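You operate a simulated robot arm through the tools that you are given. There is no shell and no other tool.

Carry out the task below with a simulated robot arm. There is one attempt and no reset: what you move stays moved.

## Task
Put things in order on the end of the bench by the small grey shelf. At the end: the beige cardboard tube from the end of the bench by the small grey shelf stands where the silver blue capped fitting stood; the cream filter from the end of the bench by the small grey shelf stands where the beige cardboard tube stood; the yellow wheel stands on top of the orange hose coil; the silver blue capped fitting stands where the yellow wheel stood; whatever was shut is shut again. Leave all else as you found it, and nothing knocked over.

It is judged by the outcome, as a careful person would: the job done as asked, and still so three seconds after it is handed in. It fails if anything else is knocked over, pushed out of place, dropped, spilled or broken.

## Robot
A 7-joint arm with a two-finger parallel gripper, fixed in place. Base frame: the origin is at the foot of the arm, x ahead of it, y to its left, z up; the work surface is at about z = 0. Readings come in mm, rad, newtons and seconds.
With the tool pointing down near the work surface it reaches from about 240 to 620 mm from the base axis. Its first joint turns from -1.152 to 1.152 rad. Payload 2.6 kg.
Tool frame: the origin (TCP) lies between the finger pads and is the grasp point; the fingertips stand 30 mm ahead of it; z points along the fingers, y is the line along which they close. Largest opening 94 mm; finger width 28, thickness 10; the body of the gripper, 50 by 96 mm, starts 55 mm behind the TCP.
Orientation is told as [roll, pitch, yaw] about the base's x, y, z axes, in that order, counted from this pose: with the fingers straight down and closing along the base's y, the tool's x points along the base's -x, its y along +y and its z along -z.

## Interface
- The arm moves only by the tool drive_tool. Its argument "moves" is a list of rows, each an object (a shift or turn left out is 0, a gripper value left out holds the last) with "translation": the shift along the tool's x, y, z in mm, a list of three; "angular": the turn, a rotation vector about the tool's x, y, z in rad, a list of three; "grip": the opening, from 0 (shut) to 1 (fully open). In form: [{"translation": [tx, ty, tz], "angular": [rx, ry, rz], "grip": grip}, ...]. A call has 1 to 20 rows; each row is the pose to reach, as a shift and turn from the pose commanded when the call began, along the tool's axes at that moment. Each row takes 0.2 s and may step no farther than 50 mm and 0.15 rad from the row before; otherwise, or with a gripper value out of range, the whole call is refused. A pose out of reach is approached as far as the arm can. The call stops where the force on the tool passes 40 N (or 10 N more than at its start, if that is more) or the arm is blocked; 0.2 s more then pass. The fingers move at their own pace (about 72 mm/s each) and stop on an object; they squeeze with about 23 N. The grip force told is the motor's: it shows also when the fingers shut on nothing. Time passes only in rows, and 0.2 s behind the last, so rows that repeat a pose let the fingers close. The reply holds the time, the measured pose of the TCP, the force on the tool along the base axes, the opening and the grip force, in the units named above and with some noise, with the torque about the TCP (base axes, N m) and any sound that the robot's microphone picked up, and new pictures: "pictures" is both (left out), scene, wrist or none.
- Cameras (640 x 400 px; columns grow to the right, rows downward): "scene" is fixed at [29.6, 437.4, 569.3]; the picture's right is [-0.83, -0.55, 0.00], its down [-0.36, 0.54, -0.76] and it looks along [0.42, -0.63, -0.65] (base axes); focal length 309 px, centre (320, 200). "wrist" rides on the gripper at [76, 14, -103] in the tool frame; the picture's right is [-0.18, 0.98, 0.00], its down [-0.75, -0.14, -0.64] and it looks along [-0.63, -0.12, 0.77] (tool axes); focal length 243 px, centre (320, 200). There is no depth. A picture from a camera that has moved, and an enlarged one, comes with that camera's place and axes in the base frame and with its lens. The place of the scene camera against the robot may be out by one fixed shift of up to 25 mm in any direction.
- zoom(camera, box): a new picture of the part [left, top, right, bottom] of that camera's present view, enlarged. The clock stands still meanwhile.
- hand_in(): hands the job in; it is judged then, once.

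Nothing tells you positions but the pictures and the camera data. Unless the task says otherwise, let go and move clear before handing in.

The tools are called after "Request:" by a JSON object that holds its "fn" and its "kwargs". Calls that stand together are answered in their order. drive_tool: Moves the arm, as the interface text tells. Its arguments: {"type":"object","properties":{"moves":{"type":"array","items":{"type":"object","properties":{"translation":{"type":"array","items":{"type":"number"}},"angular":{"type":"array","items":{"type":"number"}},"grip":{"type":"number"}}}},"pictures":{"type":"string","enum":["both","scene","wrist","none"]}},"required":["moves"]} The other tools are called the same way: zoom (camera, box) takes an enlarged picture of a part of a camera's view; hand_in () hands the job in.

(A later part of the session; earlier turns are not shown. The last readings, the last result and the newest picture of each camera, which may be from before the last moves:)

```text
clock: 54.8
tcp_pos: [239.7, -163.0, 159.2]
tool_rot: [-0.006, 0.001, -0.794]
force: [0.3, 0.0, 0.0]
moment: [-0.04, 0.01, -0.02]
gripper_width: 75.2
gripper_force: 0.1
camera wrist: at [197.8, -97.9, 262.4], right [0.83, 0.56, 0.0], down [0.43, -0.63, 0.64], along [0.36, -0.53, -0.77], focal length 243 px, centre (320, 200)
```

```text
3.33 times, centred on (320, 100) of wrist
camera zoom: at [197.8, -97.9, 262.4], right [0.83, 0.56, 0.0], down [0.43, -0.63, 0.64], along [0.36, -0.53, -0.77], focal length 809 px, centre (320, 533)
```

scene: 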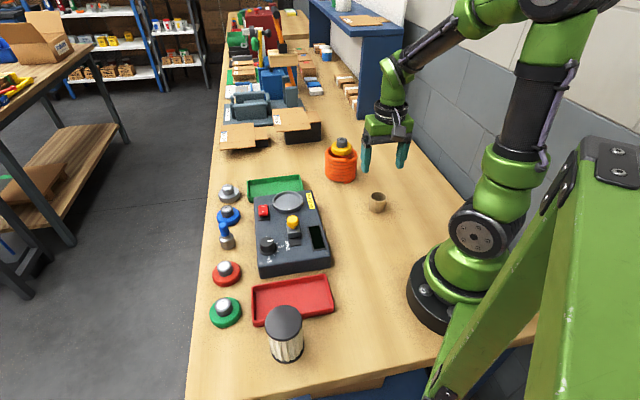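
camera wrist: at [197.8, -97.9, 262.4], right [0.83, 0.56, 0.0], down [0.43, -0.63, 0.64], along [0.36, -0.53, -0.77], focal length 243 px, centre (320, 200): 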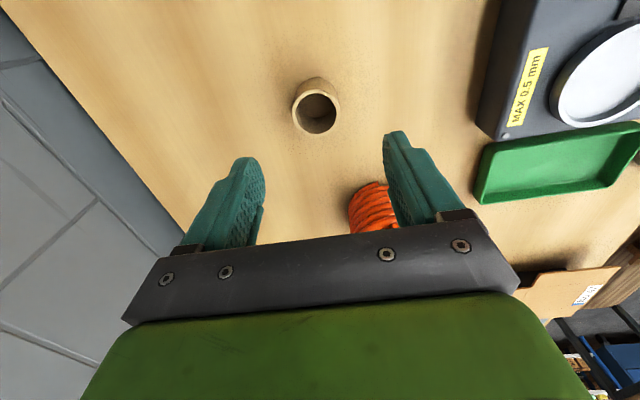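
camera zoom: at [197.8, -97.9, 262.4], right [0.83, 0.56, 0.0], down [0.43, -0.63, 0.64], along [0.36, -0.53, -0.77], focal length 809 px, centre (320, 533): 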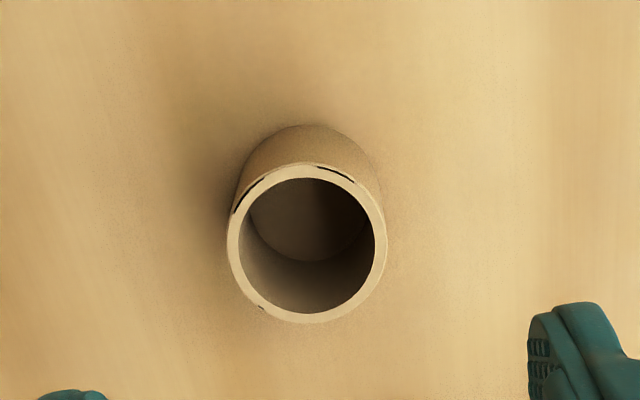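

The tube is at about (239, -170), ~44 mm wide and ~37 mm tall. I align and lower around it.

Request:
{"fn": "drive_tool", "kwargs": {"moves": [{"translation": [-4.9, -5.7, 20], "grip": 0.8}, {"translation": [-4.9, -5.7, 45], "grip": 0.8}, {"translation": [-4.9, -5.7, 70], "grip": 0.8}, {"translation": [-4.9, -5.7, 90], "grip": 0.8}, {"translation": [-4.9, -5.7, 90], "grip": 0.8}], "pictures": "both"}}

Request:
{"fn": "zoom", "kwargs": {"camera": "wrist", "box": [240, 60, 400, 200]}}

Request:
{"fn": "zoom", "kwargs": {"camera": "scene", "box": [330, 150, 430, 230]}}

```text
clock: 56.0
tcp_pos: [238.8, -171.4, 69.5]
tool_rot: [-0.006, 0.001, -0.793]
force: [0.1, -0.2, 0.3]
moment: [0.02, -0.01, 0.02]
gripper_width: 75.5
gripper_force: 0.1
camera wrist: at [196.2, -106.7, 172.3], right [0.83, 0.56, 0.0], down [0.43, -0.63, 0.64], along [0.36, -0.54, -0.77], focal length 243 px, centre (320, 200)
```

scene: 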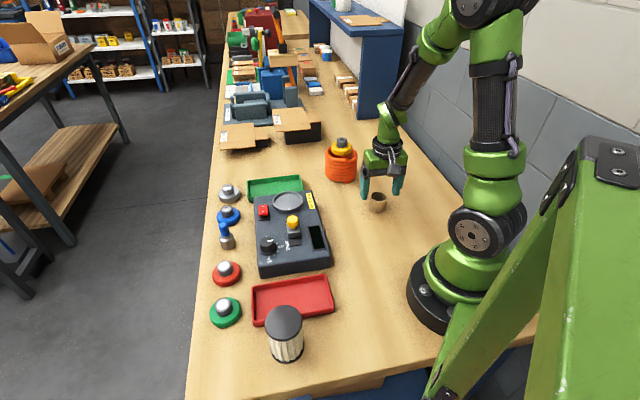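
wrist: 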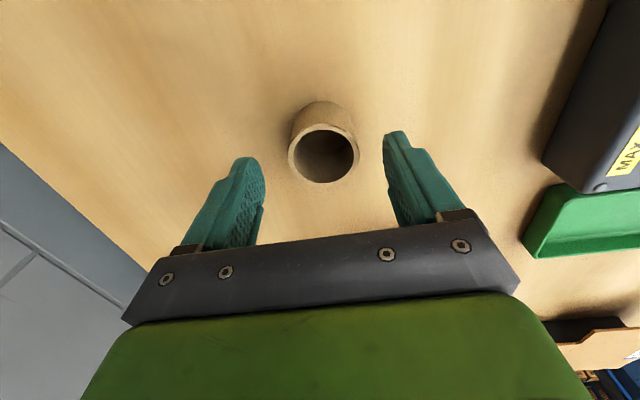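

```text
2.86 times, centred on (320, 130) of wrist
camera zoom: at [196.2, -106.7, 172.3], right [0.83, 0.56, 0.0], down [0.43, -0.63, 0.64], along [0.36, -0.54, -0.77], focal length 693 px, centre (320, 400)
```

zoom: 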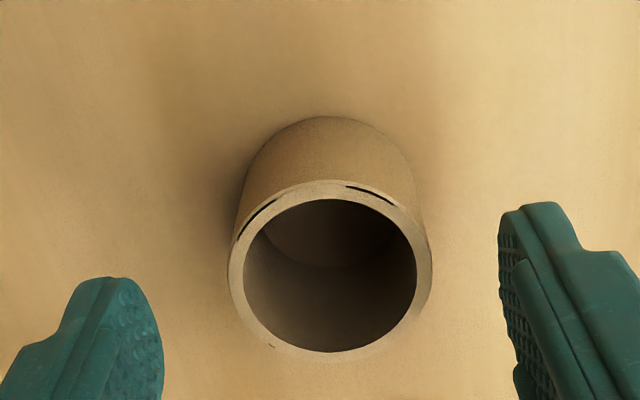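

```text
5.00 times, centred on (380, 190) of scene
camera zoom: at [29.6, 437.4, 569.3], right [-0.83, -0.55, 0.0], down [-0.36, 0.54, -0.76], along [0.42, -0.63, -0.65], focal length 1544 px, centre (20, 250)
```

zoom: 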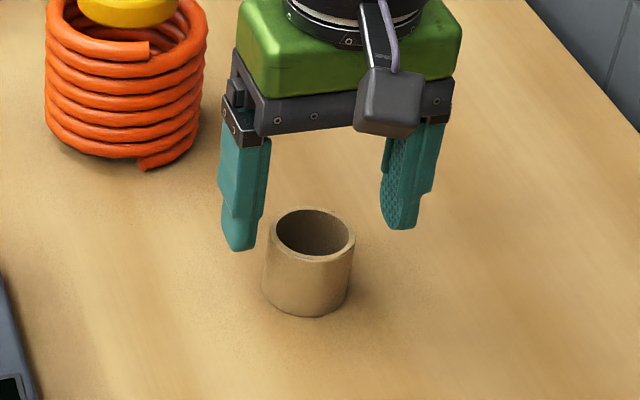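

Alignment is within 2 mm. I lower to grip height and close on the tube.

Request:
{"fn": "drive_tool", "kwargs": {"moves": [{"translation": [0.8, 1.8, 12], "grip": 0.8}, {"translation": [0.8, 1.8, 25], "grip": 0.8}, {"translation": [0.8, 1.8, 33], "grip": 0.8}, {"translation": [0.8, 1.8, 33], "grip": 0.6}, {"translation": [0.8, 1.8, 33], "grip": 0.48}, {"translation": [0.8, 1.8, 33], "grip": 0.4}, {"translation": [0.8, 1.8, 33], "grip": 0.3}, {"translation": [0.8, 1.8, 33], "grip": 0.3}], "pictures": "both"}}

Request:
{"fn": "zoom", "kwargs": {"camera": "wrist", "box": [240, 60, 400, 200]}}

Request:
{"fn": "zoom", "kwargs": {"camera": "scene", "box": [330, 150, 430, 230]}}

```text
clock: 57.8
tcp_pos: [240.2, -170.1, 37.7]
tool_rot: [-0.007, 0.002, -0.794]
force: [-0.5, -0.5, 0.3]
moment: [0.04, 0.0, 0.01]
gripper_width: 43.4
gripper_force: 23.8
camera wrist: at [197.6, -105.1, 140.5], right [0.83, 0.56, 0.0], down [0.43, -0.63, 0.64], along [0.36, -0.54, -0.77], focal length 243 px, centre (320, 200)
```

scene: 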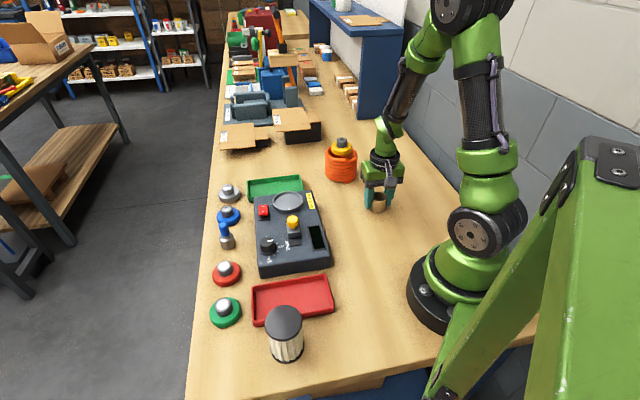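
wrist: 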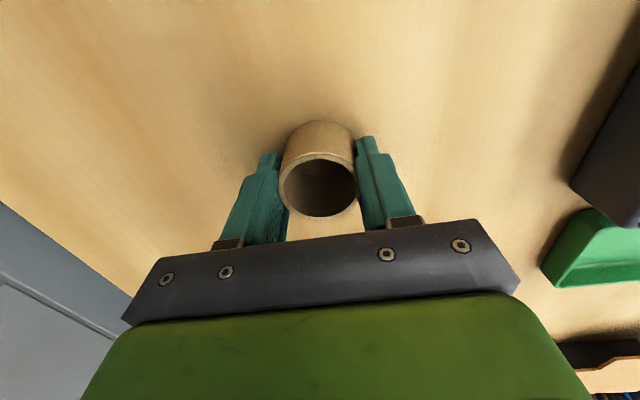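

```text
2.86 times, centred on (320, 130) of wrist
camera zoom: at [197.6, -105.1, 140.5], right [0.83, 0.56, 0.0], down [0.43, -0.63, 0.64], along [0.36, -0.54, -0.77], focal length 693 px, centre (320, 400)
```

zoom: 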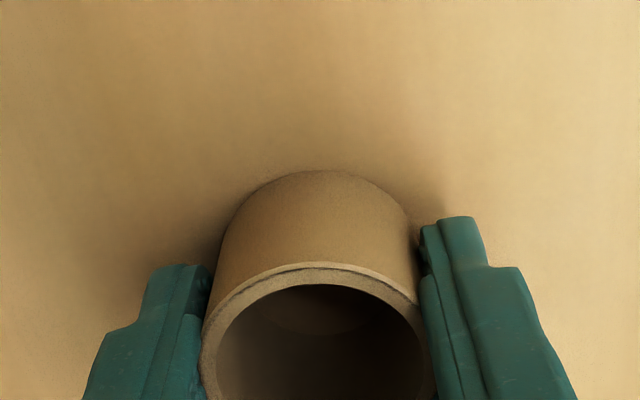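

```text
5.00 times, centred on (380, 190) of scene
camera zoom: at [29.6, 437.4, 569.3], right [-0.83, -0.55, 0.0], down [-0.36, 0.54, -0.76], along [0.42, -0.63, -0.65], focal length 1544 px, centre (20, 250)
```

zoom: 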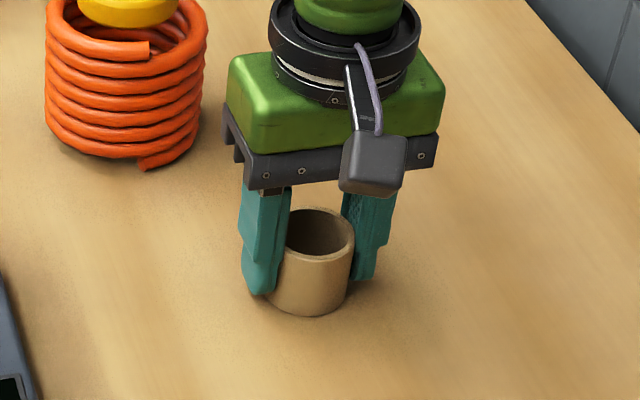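

The tube is held (43 mm); its spot is (239.8, -169.9). I lift it and carry it to the fitting's old place.

Request:
{"fn": "drive_tool", "kwargs": {"moves": [{"translation": [0, 0, -4]}, {"translation": [0, 0, -12]}, {"translation": [0, 0, -25]}, {"translation": [0, 0, -42]}, {"translation": [0, 0, -60]}, {"translation": [0, 0, -76]}, {"translation": [0, 0, -86]}, {"translation": [0, 0, -90]}, {"translation": [-4, -2.4, -90], "angular": [-0.0056, 0.0029, 0]}, {"translation": [-14, -8.5, -90], "angular": [-0.0056, 0.0029, 0]}, {"translation": [-32, -19.4, -90], "angular": [-0.0056, 0.0029, 0]}, {"translation": [-54, -32.8, -90], "angular": [-0.0056, 0.0029, 0]}, {"translation": [-77, -46.8, -90], "angular": [-0.0056, 0.0029, 0]}, {"translation": [-100, -60.8, -90], "angular": [-0.0056, 0.0029, 0]}, {"translation": [-122, -74.1, -90], "angular": [-0.0056, 0.0029, 0]}, {"translation": [-142, -86.3, -90], "angular": [-0.0056, 0.0029, 0]}, {"translation": [-155, -94.2, -90], "angular": [-0.0056, 0.0029, 0]}, {"translation": [-161, -97.8, -90], "angular": [-0.0056, 0.0029, 0]}, {"translation": [-162.1, -98.5, -90], "angular": [-0.0056, 0.0029, 0]}, {"translation": [-162.1, -98.5, -90], "angular": [-0.0056, 0.0029, 0]}], "pictures": "both"}}

Request:
{"fn": "zoom", "kwargs": {"camera": "scene", "box": [350, 110, 430, 180]}}

```text
clock: 62.0
tcp_pos: [282.7, -354.4, 127.9]
tool_rot: [0.002, 0.004, -0.795]
force: [-0.6, -0.1, 0.5]
moment: [0.0, 0.02, -0.02]
gripper_width: 43.0
gripper_force: 23.3
camera wrist: at [239.6, -290.3, 230.3], right [0.83, 0.56, 0.0], down [0.43, -0.64, 0.64], along [0.36, -0.53, -0.77], focal length 243 px, centre (320, 200)
```

scene: 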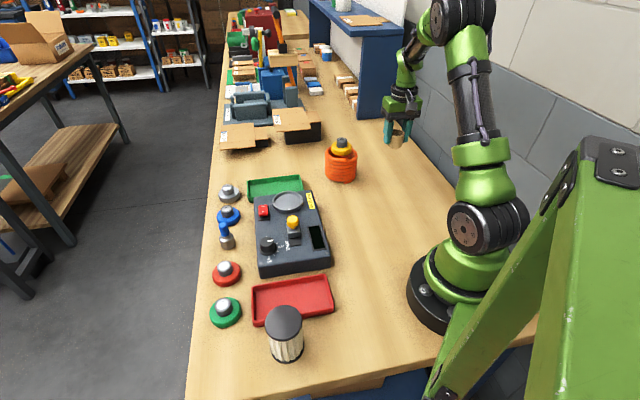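
wrist: 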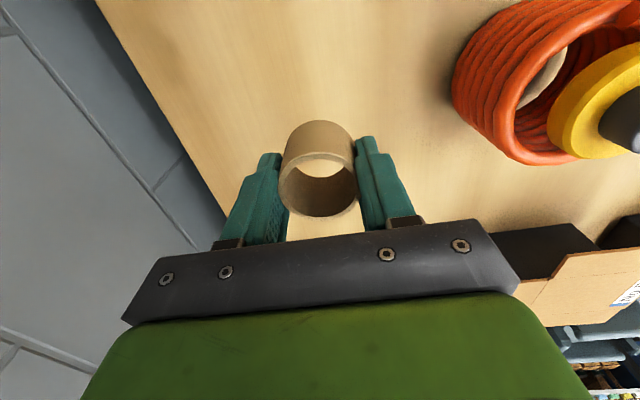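

```text
5.71 times, centred on (390, 145) of scene
camera zoom: at [29.6, 437.4, 569.3], right [-0.83, -0.55, 0.0], down [-0.36, 0.54, -0.76], along [0.42, -0.63, -0.65], focal length 1764 px, centre (-80, 514)
```

zoom: 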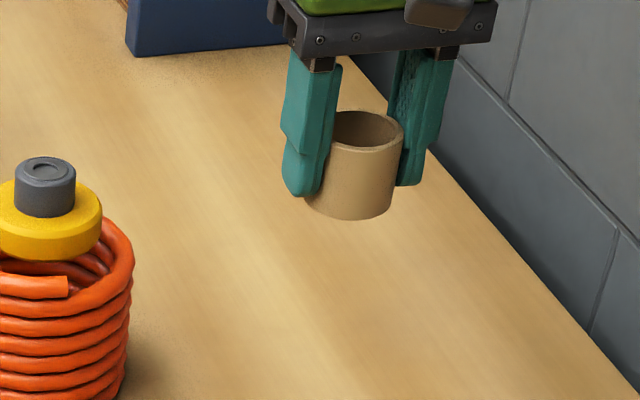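

Above the spot. I lower the tube to just over the bench, then touch down gently.

Request:
{"fn": "drive_tool", "kwargs": {"moves": [{"translation": [0.3, 0.3, 10]}, {"translation": [0.3, 0.3, 28]}, {"translation": [0.3, 0.3, 48]}, {"translation": [0.3, 0.3, 66]}, {"translation": [0.3, 0.3, 78]}, {"translation": [0.3, 0.3, 84]}, {"translation": [0.3, 0.3, 84]}], "pictures": "none"}}

Request:
{"fn": "drive_tool", "kwargs": {"moves": [{"translation": [0, 0, 2]}, {"translation": [0, 0, 4]}, {"translation": [0, 0, 4]}], "pictures": "none"}}

Request:
{"fn": "drive_tool", "kwargs": {"moves": [{"translation": [0, 0, 1]}, {"translation": [0, 0, 1]}], "pictures": "both"}}

Request:
{"fn": "zoom", "kwargs": {"camera": "scene", "box": [350, 110, 430, 180]}}

```text
clock: 63.6
tcp_pos: [283.6, -353.3, 43.0]
tool_rot: [0.002, 0.005, -0.792]
force: [0.4, -0.1, -0.3]
moment: [0.0, 0.0, -0.01]
gripper_width: 43.1
gripper_force: 23.0
```

```text
clock: 64.4
tcp_pos: [282.9, -352.7, 40.1]
tool_rot: [0.002, 0.003, -0.794]
force: [0.1, 0.9, -0.3]
moment: [0.0, 0.04, 0.01]
gripper_width: 43.0
gripper_force: 22.7
```

```text
clock: 65.0
tcp_pos: [283.2, -353.2, 38.7]
tool_rot: [0.001, 0.001, -0.794]
force: [0.4, 0.5, -0.6]
moment: [0.04, 0.01, -0.02]
gripper_width: 43.1
gripper_force: 22.8
camera wrist: at [240.2, -289.4, 141.3], right [0.83, 0.56, 0.0], down [0.43, -0.64, 0.64], along [0.36, -0.53, -0.77], focal length 243 px, centre (320, 200)
```

scene: 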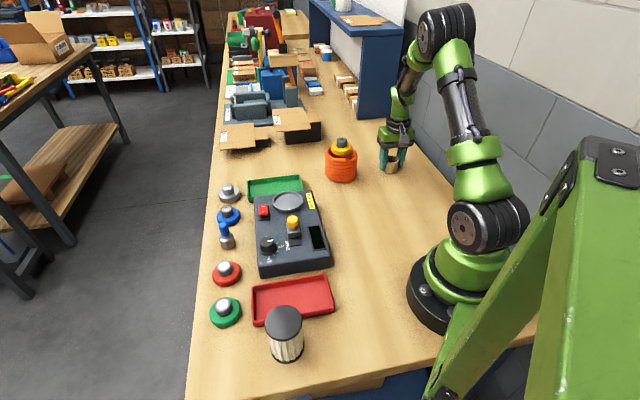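
wrist: 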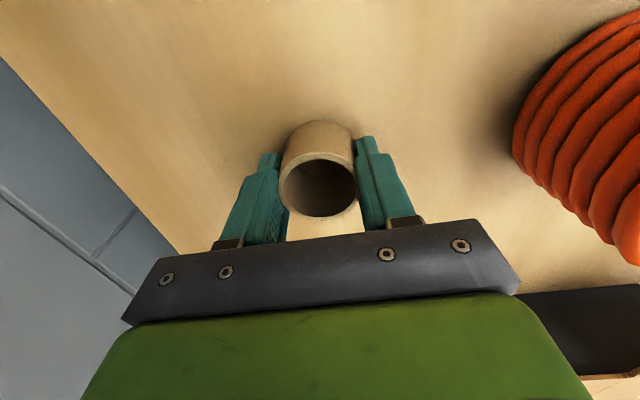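

```text
5.71 times, centred on (390, 145) of scene
camera zoom: at [29.6, 437.4, 569.3], right [-0.83, -0.55, 0.0], down [-0.36, 0.54, -0.76], along [0.42, -0.63, -0.65], focal length 1764 px, centre (-80, 514)
```

zoom: 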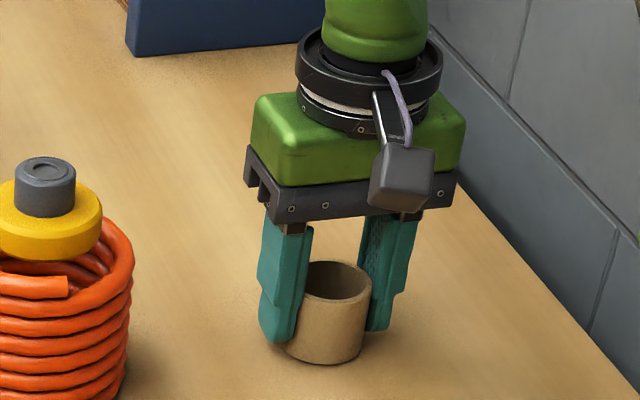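

It lines up with the fitting's former footprint. A final touch-down step.

Request:
{"fn": "drive_tool", "kwargs": {"moves": [{"translation": [0, 0, 1]}, {"translation": [0, 0, 1]}], "pictures": "none"}}

Request:
{"fn": "drive_tool", "kwargs": {"moves": [{"translation": [0, 0, 0.7]}, {"translation": [0, 0, 0.7]}], "pictures": "none"}}

```text
clock: 65.6
tcp_pos: [283.6, -353.7, 37.3]
tool_rot: [0.002, 0.003, -0.795]
force: [-0.9, 2.5, 6.9]
moment: [0.02, -0.02, -0.04]
gripper_width: 43.3
gripper_force: 23.0
```

```text
clock: 66.2
tcp_pos: [283.4, -353.7, 36.5]
tool_rot: [0.001, 0.003, -0.794]
force: [-4.7, 4.1, 20.4]
moment: [0.12, 0.13, -0.05]
gripper_width: 43.1
gripper_force: 23.1
```

The tube is on the bench (20 N). I ease off 0.8 mm, open and rise.

Request:
{"fn": "drive_tool", "kwargs": {"moves": [{"translation": [0, 0, -0.8]}, {"translation": [0, 0, -0.8], "grip": 0.6}, {"translation": [0, 0, -0.8], "grip": 0.7}, {"translation": [0, 0, -0.8], "grip": 0.75}, {"translation": [0, 0, -6], "grip": 0.75}, {"translation": [0, 0, -25], "grip": 0.75}, {"translation": [0, 0, -55], "grip": 0.75}, {"translation": [0, 0, -95], "grip": 0.75}, {"translation": [0, 0, -130], "grip": 0.75}, {"translation": [0, 0, -130], "grip": 0.75}], "pictures": "both"}}

Request:
{"fn": "zoom", "kwargs": {"camera": "wrist", "box": [240, 40, 400, 160]}}

Request:
{"fn": "zoom", "kwargs": {"camera": "scene", "box": [240, 290, 340, 370]}}

```text
clock: 68.4
tcp_pos: [283.3, -354.3, 167.5]
tool_rot: [0.0, 0.003, -0.795]
force: [-0.3, 1.0, 0.0]
moment: [-0.01, -0.03, 0.01]
gripper_width: 70.6
gripper_force: 0.0
camera wrist: at [240.5, -290.1, 270.2], right [0.83, 0.56, 0.0], down [0.43, -0.64, 0.64], along [0.36, -0.53, -0.77], focal length 243 px, centre (320, 200)
```

scene: 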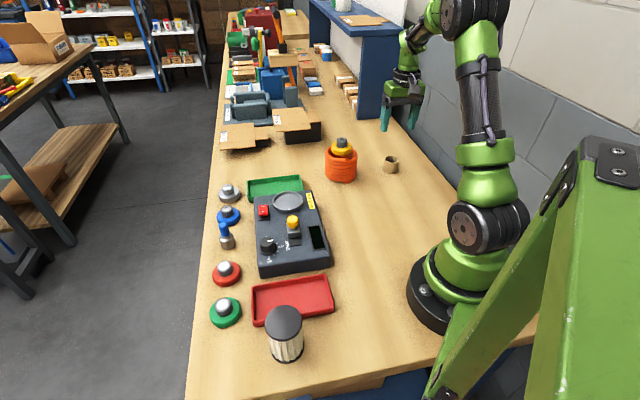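
wrist: 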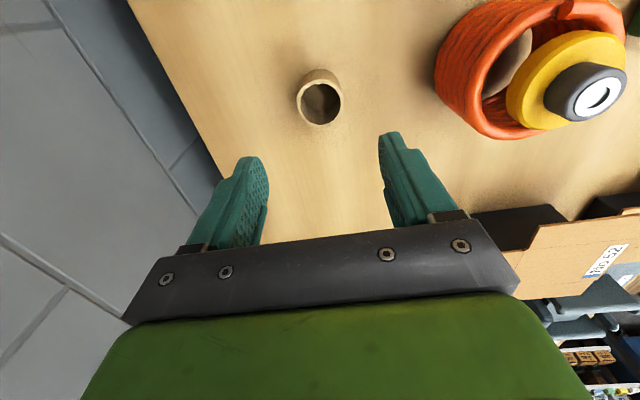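

```text
3.33 times, centred on (320, 100) of wrist
camera zoom: at [240.5, -290.1, 270.2], right [0.83, 0.56, 0.0], down [0.43, -0.64, 0.64], along [0.36, -0.53, -0.77], focal length 809 px, centre (320, 533)
```

zoom: 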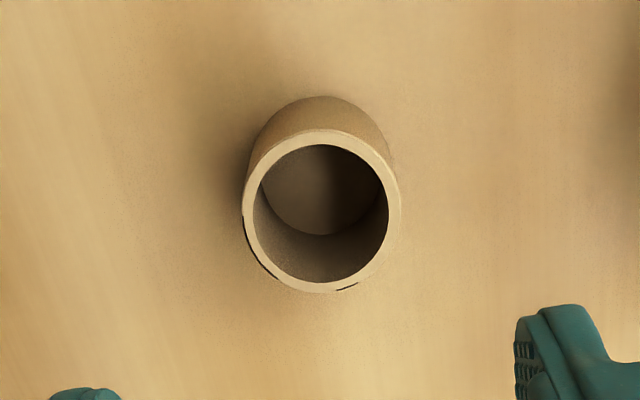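

```text
5.00 times, centred on (290, 330) of scene
camera zoom: at [29.6, 437.4, 569.3], right [-0.83, -0.55, 0.0], down [-0.36, 0.54, -0.76], along [0.42, -0.63, -0.65], focal length 1544 px, centre (470, -450)
```

zoom: 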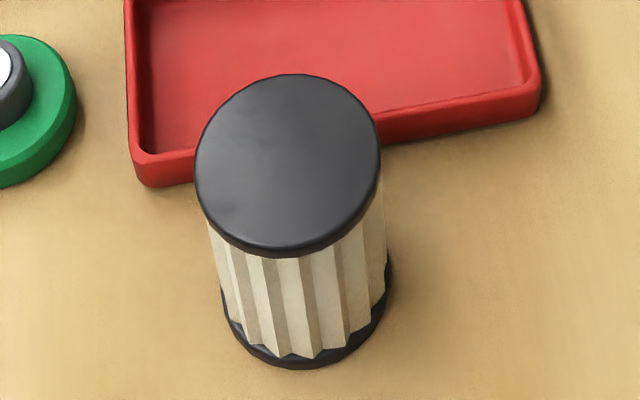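

The tube stands upright in the fitting's place. The filter is about 60 mm wide and ~100 mm tall near (207, 266); I move there by way of the middle of the bench, turning the wrist to yaw 0.

Request:
{"fn": "drive_tool", "kwargs": {"moves": [{"translation": [5, 10, -30], "angular": [0, 0, -0.05], "grip": 0.95}, {"translation": [21, 47, -50], "angular": [0, 0, -0.15], "grip": 0.95}, {"translation": [38, 85, -70], "angular": [0, 0, -0.25], "grip": 0.95}, {"translation": [56, 126, -70], "angular": [0, 0, -0.37], "grip": 0.95}, {"translation": [74, 167, -70], "angular": [0, 0, -0.49], "grip": 0.95}, {"translation": [92, 208, -70], "angular": [0, 0, -0.61], "grip": 0.95}, {"translation": [110, 248, -70], "angular": [0, 0, -0.72], "grip": 0.95}, {"translation": [128, 289, -70], "angular": [0, 0, -0.795], "grip": 0.95}, {"translation": [128, 289, -70], "angular": [0, 0, -0.795], "grip": 0.95}], "pictures": "none"}}

```text
clock: 70.4
tcp_pos: [401.2, -58.8, 237.1]
tool_rot: [0.004, 0.002, 0.005]
force: [0.2, 0.1, -0.2]
moment: [-0.03, 0.01, 0.02]
gripper_width: 89.3
gripper_force: 0.1
```

Request:
{"fn": "drive_tool", "kwargs": {"moves": [{"translation": [8, 14, 0]}, {"translation": [28, 47, 0]}, {"translation": [49, 82, 0]}, {"translation": [70, 117, 0]}, {"translation": [91, 152, 0]}, {"translation": [112, 187, 0]}, {"translation": [133, 222, 0]}, {"translation": [154, 257, 5]}, {"translation": [175, 292, 15]}, {"translation": [190, 317, 25]}, {"translation": [194, 325, 27]}, {"translation": [194, 325, 27]}], "pictures": "both"}}

Request:
{"fn": "zoom", "kwargs": {"camera": "wrist", "box": [220, 40, 420, 190]}}

Request:
{"fn": "zoom", "kwargs": {"camera": "scene", "box": [220, 260, 350, 390]}}

```text
clock: 73.0
tcp_pos: [203.1, 264.9, 211.1]
tool_rot: [0.003, 0.002, 0.002]
force: [0.4, 0.6, -0.2]
moment: [-0.02, 0.01, 0.0]
gripper_width: 89.5
gripper_force: 0.2
camera wrist: at [128.1, 279.0, 314.6], right [0.18, 0.98, 0.0], down [0.75, -0.14, 0.64], along [0.63, -0.11, -0.77], focal length 243 px, centre (320, 200)
```

scene: 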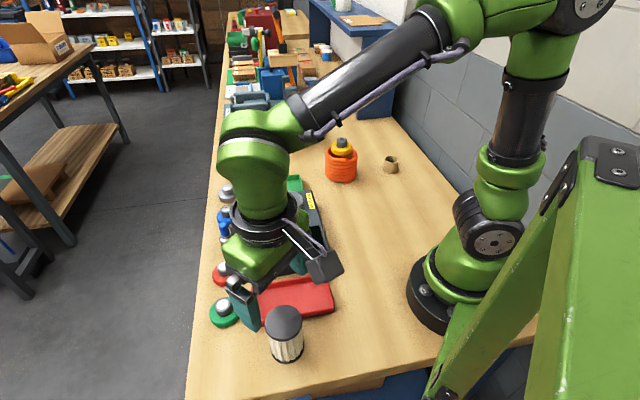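
wrist: 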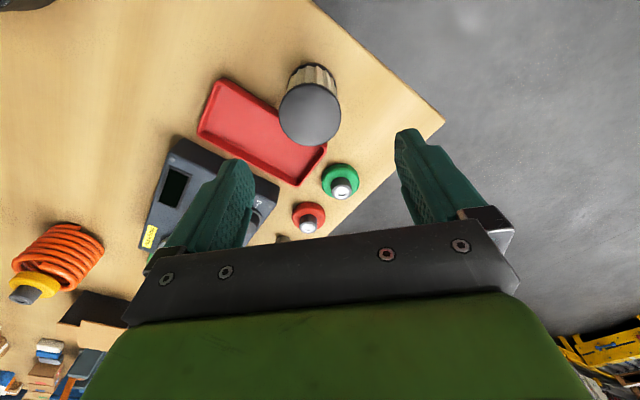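

```text
2.67 times, centred on (320, 115) of wrist
camera zoom: at [128.1, 279.0, 314.6], right [0.18, 0.98, 0.0], down [0.75, -0.14, 0.64], along [0.63, -0.11, -0.77], focal length 647 px, centre (320, 427)
```

zoom: 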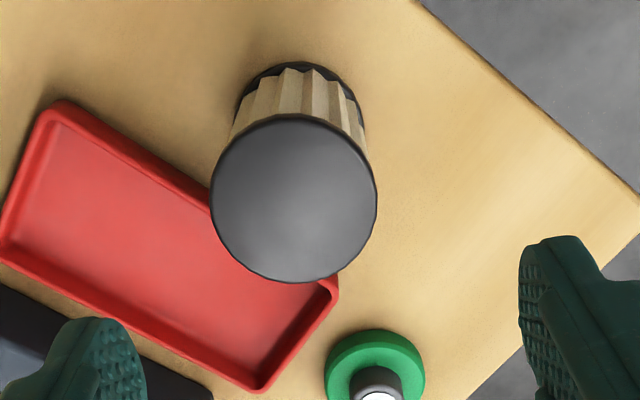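

```text
3.08 times, centred on (285, 325) of scene
camera zoom: at [29.5, 437.4, 569.3], right [-0.83, -0.55, 0.0], down [-0.36, 0.54, -0.76], along [0.42, -0.63, -0.65], focal length 950 px, centre (428, -185)
```

zoom: 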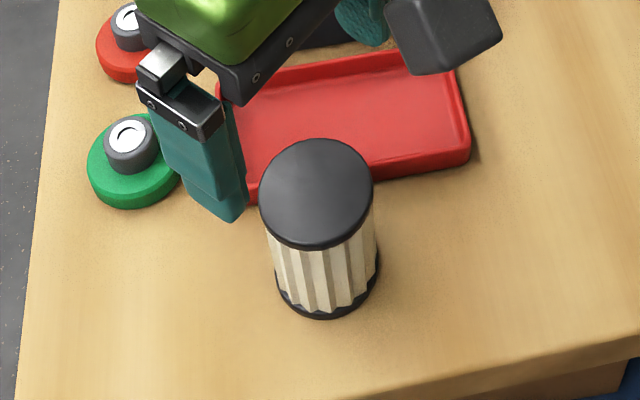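

The filter is at about (210, 253), its lid at z≈85–95. I move over it and lower a bit for a closer measurement.

Request:
{"fn": "drive_tool", "kwargs": {"moves": [{"translation": [-7, -11.8, 10], "grip": 1}, {"translation": [-7, -11.8, 30], "grip": 1}, {"translation": [-7, -11.8, 55], "grip": 1}, {"translation": [-7, -11.8, 55], "grip": 1}], "pictures": "both"}}

Request:
{"fn": "zoom", "kwargs": {"camera": "wrist", "box": [220, 40, 420, 190]}}

Request:
{"fn": "zoom", "kwargs": {"camera": "scene", "box": [220, 260, 350, 390]}}

```text
clock: 74.0
tcp_pos: [211.4, 253.7, 156.3]
tool_rot: [0.002, 0.003, 0.001]
force: [-0.1, -0.7, 0.0]
moment: [0.02, 0.01, 0.0]
gripper_width: 93.9
gripper_force: 0.0
camera wrist: at [136.6, 268.4, 259.3], right [0.18, 0.98, 0.0], down [0.75, -0.14, 0.64], along [0.63, -0.11, -0.77], focal length 243 px, centre (320, 200)
```

scene: 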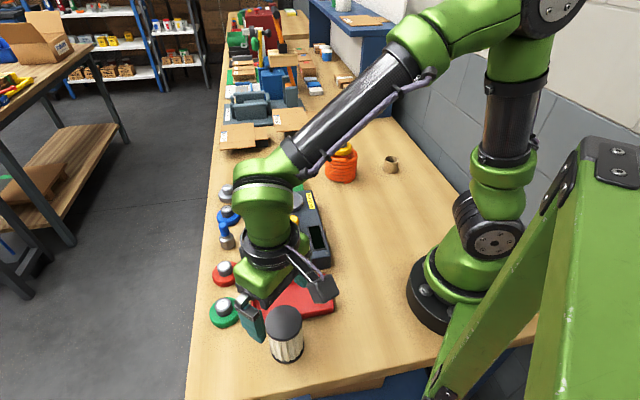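
wrist: 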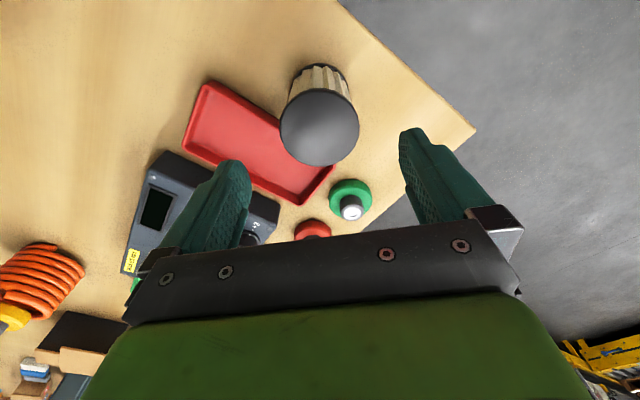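

```text
2.67 times, centred on (320, 115) of wrist
camera zoom: at [136.6, 268.4, 259.3], right [0.18, 0.98, 0.0], down [0.75, -0.14, 0.64], along [0.63, -0.11, -0.77], focal length 647 px, centre (320, 427)
```

zoom: 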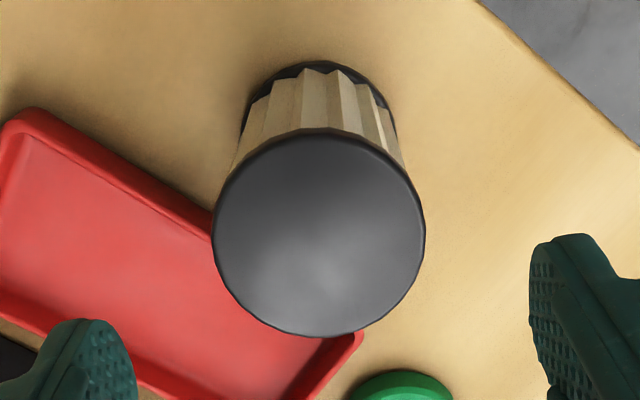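

```text
3.08 times, centred on (285, 325) of scene
camera zoom: at [29.6, 437.4, 569.3], right [-0.83, -0.55, 0.0], down [-0.36, 0.54, -0.76], along [0.42, -0.63, -0.65], focal length 950 px, centre (428, -185)
```

zoom: 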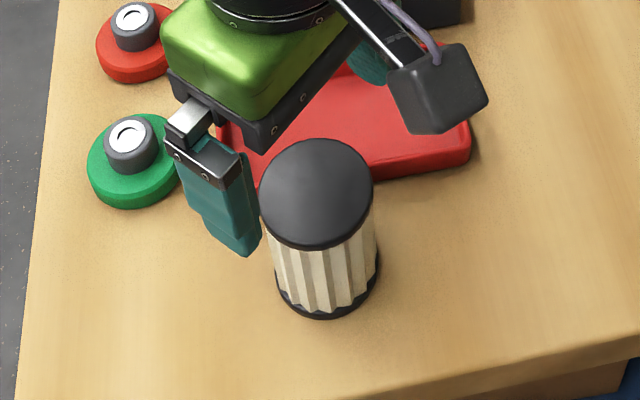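

The lid is at z≈88, radius 29 mm, and the filter is about 2.5 mm off. I lower the fingers around it and close gently.

Request:
{"fn": "drive_tool", "kwargs": {"moves": [{"translation": [2.5, -0.5, 15], "grip": 1}, {"translation": [2.5, -0.5, 40], "grip": 1}, {"translation": [2.5, -0.5, 62], "grip": 1}, {"translation": [2.5, -0.5, 77], "grip": 1}, {"translation": [2.5, -0.5, 77], "grip": 1}], "pictures": "both"}}

Request:
{"fn": "zoom", "kwargs": {"camera": "wrist", "box": [220, 40, 420, 240]}}

Request:
{"fn": "zoom", "kwargs": {"camera": "scene", "box": [220, 260, 350, 390]}}

```text
clock: 75.2
tcp_pos: [210.0, 252.1, 80.0]
tool_rot: [0.004, 0.001, 0.001]
force: [-0.1, 0.9, -0.2]
moment: [0.02, 0.03, -0.02]
gripper_width: 94.0
gripper_force: 0.1
camera wrist: at [133.5, 266.6, 182.4], right [0.18, 0.98, 0.0], down [0.75, -0.14, 0.64], along [0.63, -0.11, -0.77], focal length 243 px, centre (320, 200)
```

scene: 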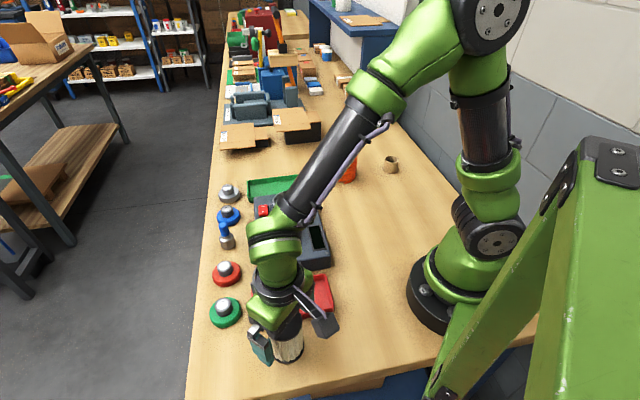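
wrist: 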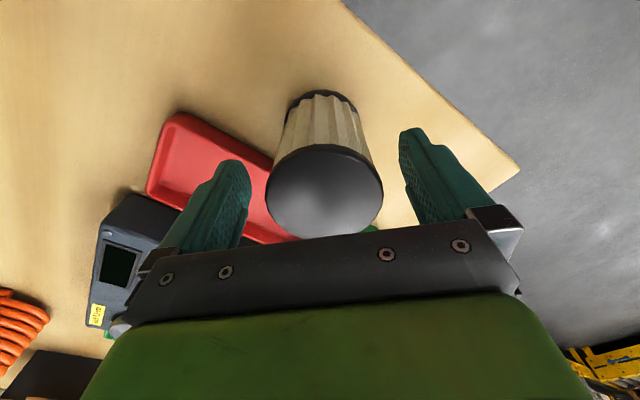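

```text
2.00 times, centred on (320, 140) of wrist
camera zoom: at [133.5, 266.6, 182.4], right [0.18, 0.98, 0.0], down [0.75, -0.14, 0.64], along [0.63, -0.11, -0.77], focal length 485 px, centre (320, 320)
```

zoom: 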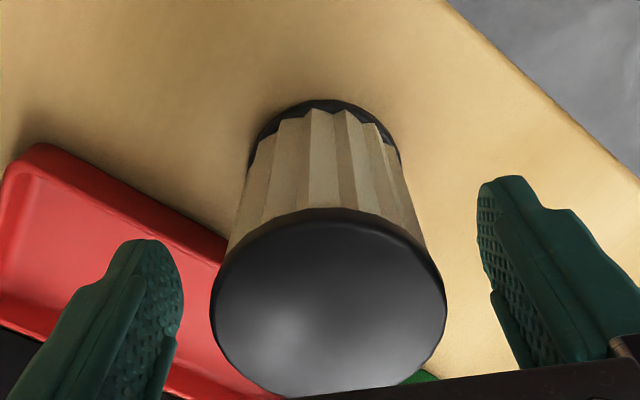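

```text
3.08 times, centred on (285, 325) of scene
camera zoom: at [29.6, 437.4, 569.3], right [-0.83, -0.55, 0.0], down [-0.36, 0.54, -0.76], along [0.42, -0.63, -0.65], focal length 950 px, centre (428, -185)
```

zoom: 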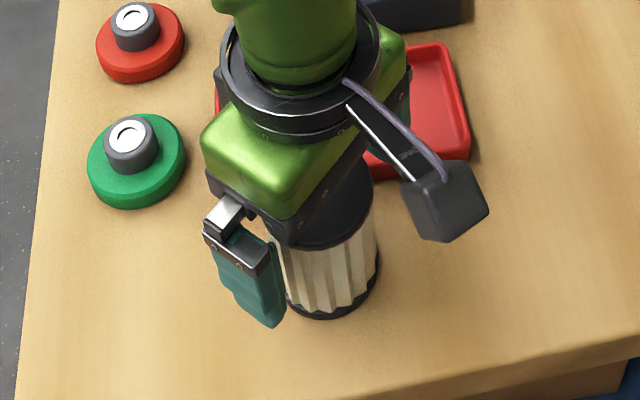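

Centred within 2 mm; I correct that and close on the lid.

Request:
{"fn": "drive_tool", "kwargs": {"moves": [{"translation": [1, 2, 2], "grip": 1}, {"translation": [1, 2, 2], "grip": 0.8}, {"translation": [1, 2, 2], "grip": 0.68}, {"translation": [1, 2, 2], "grip": 0.6}, {"translation": [1, 2, 2], "grip": 0.5}, {"translation": [1, 2, 2], "grip": 0.5}], "pictures": "both"}}

Request:
{"fn": "zoom", "kwargs": {"camera": "wrist", "box": [220, 40, 420, 240]}}

Request:
{"fn": "zoom", "kwargs": {"camera": "scene", "box": [220, 260, 350, 390]}}

```text
clock: 76.6
tcp_pos: [208.2, 254.6, 78.0]
tool_rot: [0.003, 0.002, 0.001]
force: [1.1, 0.2, -0.3]
moment: [-0.01, -0.01, -0.02]
gripper_width: 61.5
gripper_force: 22.9
camera wrist: at [132.8, 268.5, 180.8], right [0.18, 0.98, 0.0], down [0.75, -0.14, 0.64], along [0.63, -0.11, -0.77], focal length 243 px, centre (320, 200)
```

scene: 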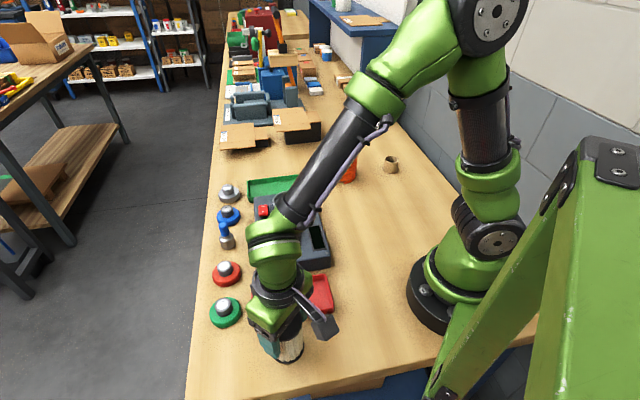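
wrist: 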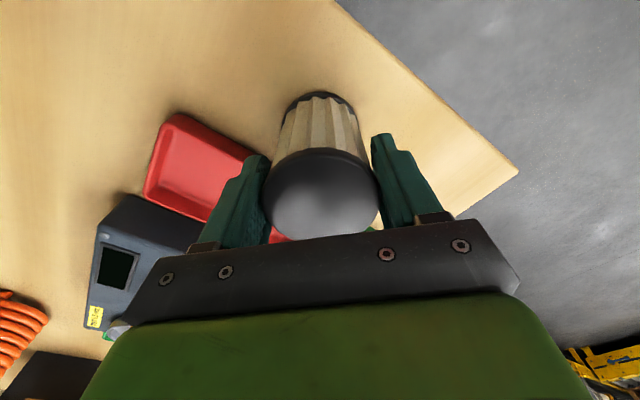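

```text
2.00 times, centred on (320, 140) of wrist
camera zoom: at [132.8, 268.5, 180.8], right [0.18, 0.98, 0.0], down [0.75, -0.14, 0.64], along [0.63, -0.11, -0.77], focal length 485 px, centre (320, 320)
```

zoom: 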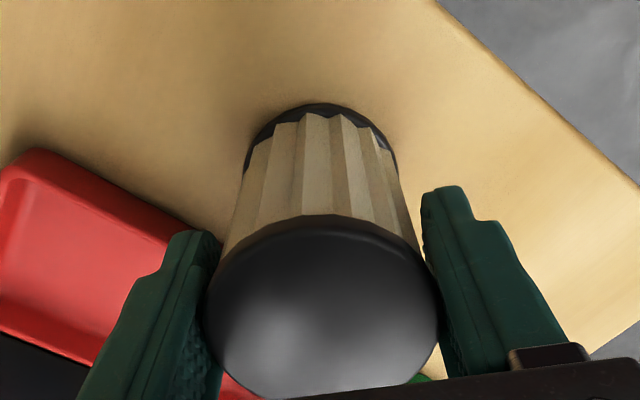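

```text
3.08 times, centred on (285, 325) of scene
camera zoom: at [29.6, 437.4, 569.3], right [-0.83, -0.55, 0.0], down [-0.36, 0.54, -0.76], along [0.42, -0.63, -0.65], focal length 950 px, centre (428, -185)
```

zoom: 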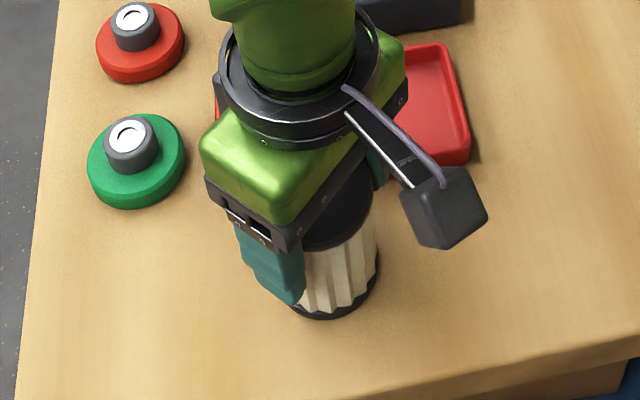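

The lid is gripped (61.5 mm). I lift gently and check that it comes along.

Request:
{"fn": "drive_tool", "kwargs": {"moves": [{"translation": [0, 0, -2], "grip": 0.4}, {"translation": [0, 0, -6], "grip": 0.4}, {"translation": [0, 0, -12], "grip": 0.4}, {"translation": [0, 0, -18], "grip": 0.4}, {"translation": [0, 0, -18], "grip": 0.4}], "pictures": "both"}}

Request:
{"fn": "zoom", "kwargs": {"camera": "scene", "box": [220, 260, 350, 390]}}

```text
clock: 77.8
tcp_pos: [208.4, 255.1, 94.9]
tool_rot: [0.004, 0.003, 0.001]
force: [-0.2, -1.1, -1.0]
moment: [-0.01, 0.01, 0.01]
gripper_width: 61.4
gripper_force: 23.1
camera wrist: at [131.9, 268.8, 198.6], right [0.18, 0.98, 0.0], down [0.75, -0.14, 0.64], along [0.63, -0.11, -0.77], focal length 243 px, centre (320, 200)
```

scene: 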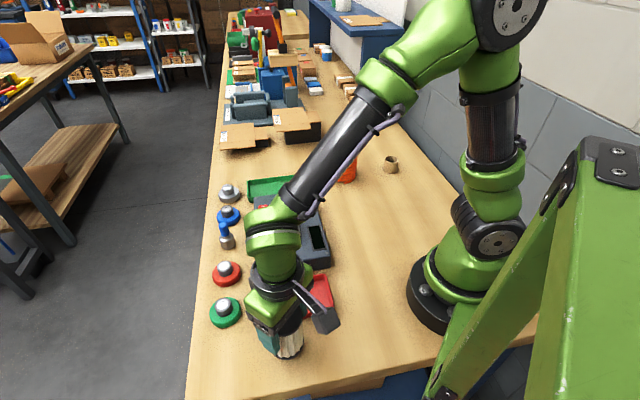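
wrist: 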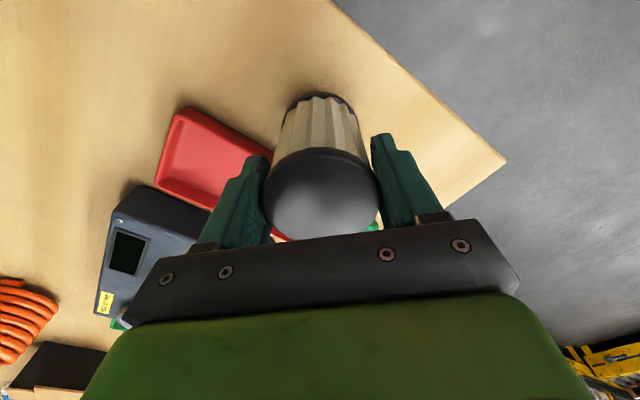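

```text
3.08 times, centred on (285, 325) of scene
camera zoom: at [29.6, 437.4, 569.3], right [-0.83, -0.55, 0.0], down [-0.36, 0.54, -0.76], along [0.42, -0.63, -0.65], focal length 950 px, centre (428, -185)
```

zoom: 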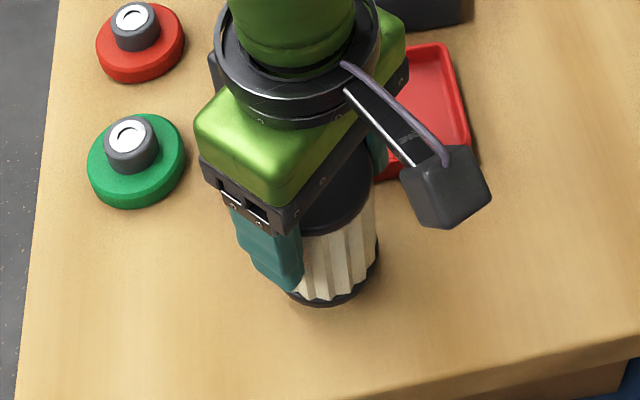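

The filter is lifted off the bench. I raise it further, then carry it around in front of the arm.

Request:
{"fn": "drive_tool", "kwargs": {"moves": [{"translation": [0, 0, -8]}, {"translation": [0, 0, -20]}, {"translation": [0, 0, -36]}, {"translation": [0, 0, -52]}, {"translation": [0, 0, -68]}, {"translation": [0, 0, -84]}, {"translation": [0, 0, -100]}, {"translation": [0, 0, -114]}, {"translation": [0, 0, -122]}, {"translation": [0, 0, -125]}, {"translation": [0, 0, -125]}], "pictures": "wrist"}}

Request:
{"fn": "drive_tool", "kwargs": {"moves": [{"translation": [-4, -5, 0]}, {"translation": [-14, -18, 0]}, {"translation": [-30, -38, 0]}, {"translation": [-48, -61, 0]}, {"translation": [-66, -85, 0]}, {"translation": [-84, -108, 0]}, {"translation": [-102, -131, 0]}, {"translation": [-118, -152, 0]}, {"translation": [-132, -174, 0]}, {"translation": [-142, -199, 0]}, {"translation": [-148, -226, 0]}, {"translation": [-148, -254, 0]}, {"translation": [-142, -281, 0]}, {"translation": [-130, -307, 0]}, {"translation": [-114, -331, 0]}, {"translation": [-96, -354, 0]}, {"translation": [-77, -376, 0]}, {"translation": [-58, -397, 0]}, {"translation": [-44, -412, 0]}, {"translation": [-38, -418, 0]}], "pictures": "both"}}

```text
clock: 80.2
tcp_pos: [209.3, 255.1, 221.2]
tool_rot: [0.003, 0.003, 0.003]
force: [0.1, 0.0, -0.9]
moment: [0.01, -0.01, 0.0]
gripper_width: 61.3
gripper_force: 22.3
camera wrist: at [133.0, 268.8, 323.6], right [0.18, 0.98, 0.0], down [0.75, -0.14, 0.64], along [0.63, -0.11, -0.77], focal length 243 px, centre (320, 200)
```

wrist: 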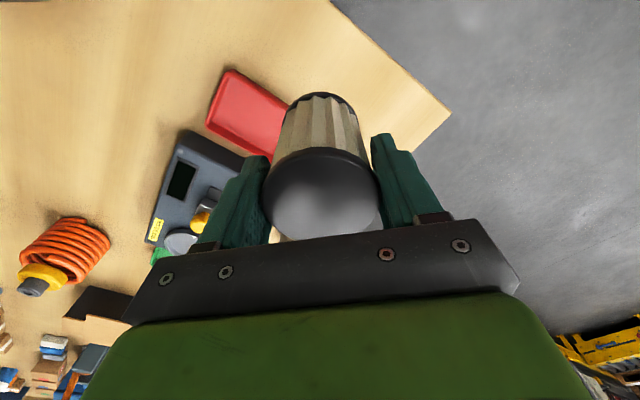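

```text
clock: 84.4
tcp_pos: [246.0, -163.5, 219.8]
tool_rot: [0.004, 0.002, 0.002]
force: [0.7, -0.3, -1.0]
moment: [0.0, -0.01, 0.04]
gripper_width: 61.1
gripper_force: 22.9
camera wrist: at [171.0, -149.2, 322.2], right [0.18, 0.98, 0.0], down [0.75, -0.14, 0.64], along [0.63, -0.11, -0.77], focal length 243 px, centre (320, 200)
```

scene: 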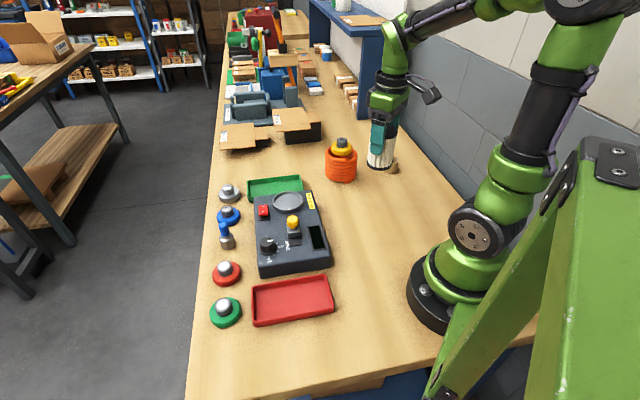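
wrist: 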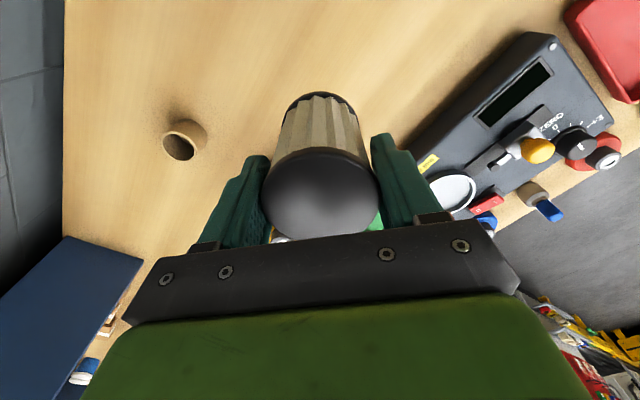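

The filter is near the tube's old spot at (239.8, -169.9). I zoom to measure its offset in the fingers.

Request:
{"fn": "zoom", "kwargs": {"camera": "wrist", "box": [240, 70, 400, 250]}}

Request:
{"fn": "zoom", "kwargs": {"camera": "scene", "box": [330, 80, 450, 180]}}

```text
2.22 times, centred on (320, 160) of wrist
camera zoom: at [171.0, -149.2, 322.2], right [0.18, 0.98, 0.0], down [0.75, -0.14, 0.64], along [0.63, -0.11, -0.77], focal length 539 px, centre (320, 289)
```

zoom: 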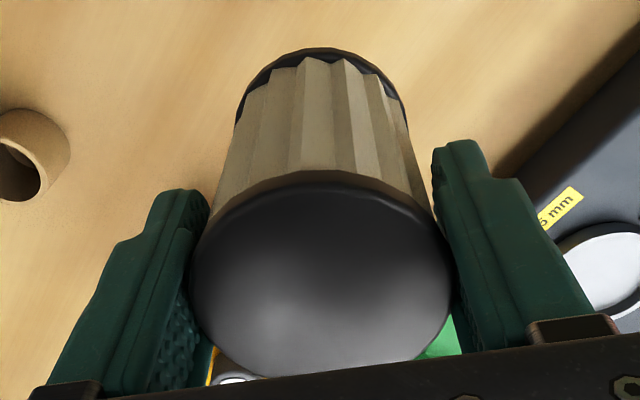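

```text
4.00 times, centred on (390, 130) of scene
camera zoom: at [29.6, 437.4, 569.3], right [-0.83, -0.55, 0.0], down [-0.36, 0.54, -0.76], along [0.42, -0.63, -0.65], focal length 1235 px, centre (40, 480)
```

zoom: 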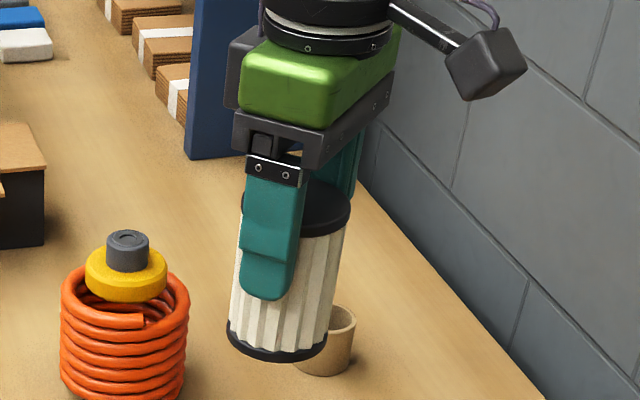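

The filter sits about 2.5 mm forward of the tool centre. I align and lower it over the tube's old spot.

Request:
{"fn": "drive_tool", "kwargs": {"moves": [{"translation": [3, -2, 0]}, {"translation": [7, -4.5, 4]}, {"translation": [8.7, -5.8, 14]}, {"translation": [8.7, -5.8, 30]}, {"translation": [8.7, -5.8, 48]}, {"translation": [8.7, -5.8, 66]}, {"translation": [8.7, -5.8, 84]}, {"translation": [8.7, -5.8, 102]}, {"translation": [8.7, -5.8, 118]}, {"translation": [8.7, -5.8, 128]}, {"translation": [8.7, -5.8, 132]}, {"translation": [8.7, -5.8, 132]}], "pictures": "both"}}

Request:
{"fn": "zoom", "kwargs": {"camera": "scene", "box": [330, 130, 450, 230]}}

```text
clock: 87.0
tcp_pos: [238.3, -168.1, 88.5]
tool_rot: [0.003, 0.002, 0.002]
force: [-0.5, -0.3, -1.0]
moment: [-0.02, -0.01, 0.0]
gripper_width: 60.8
gripper_force: 22.3
camera wrist: at [162.8, -154.4, 189.5], right [0.18, 0.98, 0.0], down [0.76, -0.14, 0.64], along [0.63, -0.11, -0.77], focal length 243 px, centre (320, 200)
```

scene: 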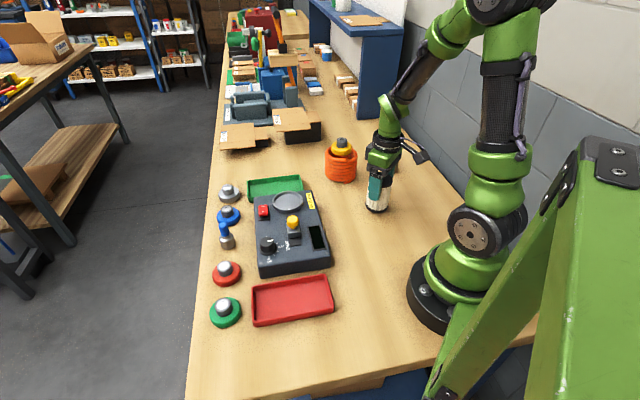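
wrist: 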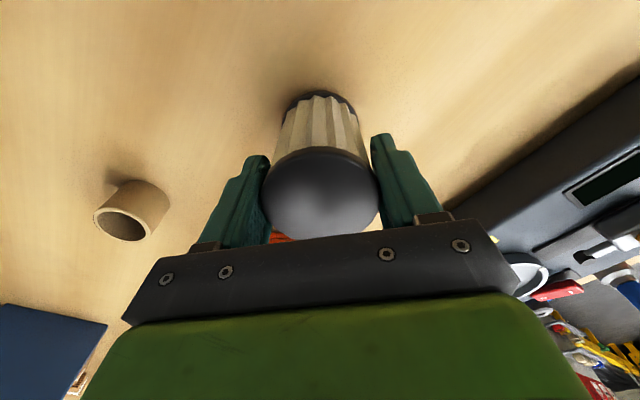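

```text
4.00 times, centred on (390, 180) of scene
camera zoom: at [29.6, 437.4, 569.3], right [-0.83, -0.55, 0.0], down [-0.36, 0.54, -0.76], along [0.42, -0.63, -0.65], focal length 1235 px, centre (40, 280)
```

zoom: 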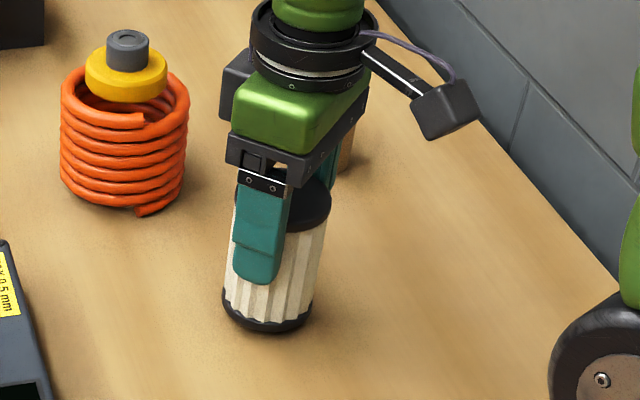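

The filter is about 10 mm above the bench and lines up with the tube's old spot. I lower it to touch.

Request:
{"fn": "drive_tool", "kwargs": {"moves": [{"translation": [0.5, -0.8, 3]}, {"translation": [0.5, -0.8, 6]}, {"translation": [0.5, -0.8, 8]}, {"translation": [0.5, -0.8, 8]}], "pictures": "none"}}

Request:
{"fn": "drive_tool", "kwargs": {"moves": [{"translation": [0, 0, 1]}, {"translation": [0, 0, 1]}], "pictures": "none"}}

```text
clock: 88.0
tcp_pos: [236.7, -168.4, 79.2]
tool_rot: [0.004, 0.001, 0.003]
force: [-0.4, -0.4, -1.2]
moment: [0.02, 0.03, -0.04]
gripper_width: 61.1
gripper_force: 22.5
```

```text
clock: 88.6
tcp_pos: [237.7, -170.0, 77.2]
tool_rot: [0.002, 0.0, 0.003]
force: [-1.1, -0.7, -0.8]
moment: [0.0, -0.01, 0.04]
gripper_width: 61.0
gripper_force: 22.7
```

Request:
{"fn": "drive_tool", "kwargs": {"moves": [{"translation": [0, 0, 1]}, {"translation": [0, 0, 1]}], "pictures": "none"}}

Request:
{"fn": "drive_tool", "kwargs": {"moves": [{"translation": [0, 0, 0.5]}, {"translation": [0, 0, 0.5]}], "pictures": "none"}}

```text
clock: 89.2
tcp_pos: [238.5, -169.5, 77.1]
tool_rot: [0.002, 0.0, 0.003]
force: [-2.1, 1.8, 11.6]
moment: [0.05, 0.06, 0.05]
gripper_width: 60.5
gripper_force: 22.6
```

```text
clock: 89.8
tcp_pos: [238.9, -169.6, 76.5]
tool_rot: [0.001, -0.001, 0.001]
force: [0.2, 2.3, 15.4]
moment: [0.07, -0.23, 0.03]
gripper_width: 60.6
gripper_force: 23.0
```

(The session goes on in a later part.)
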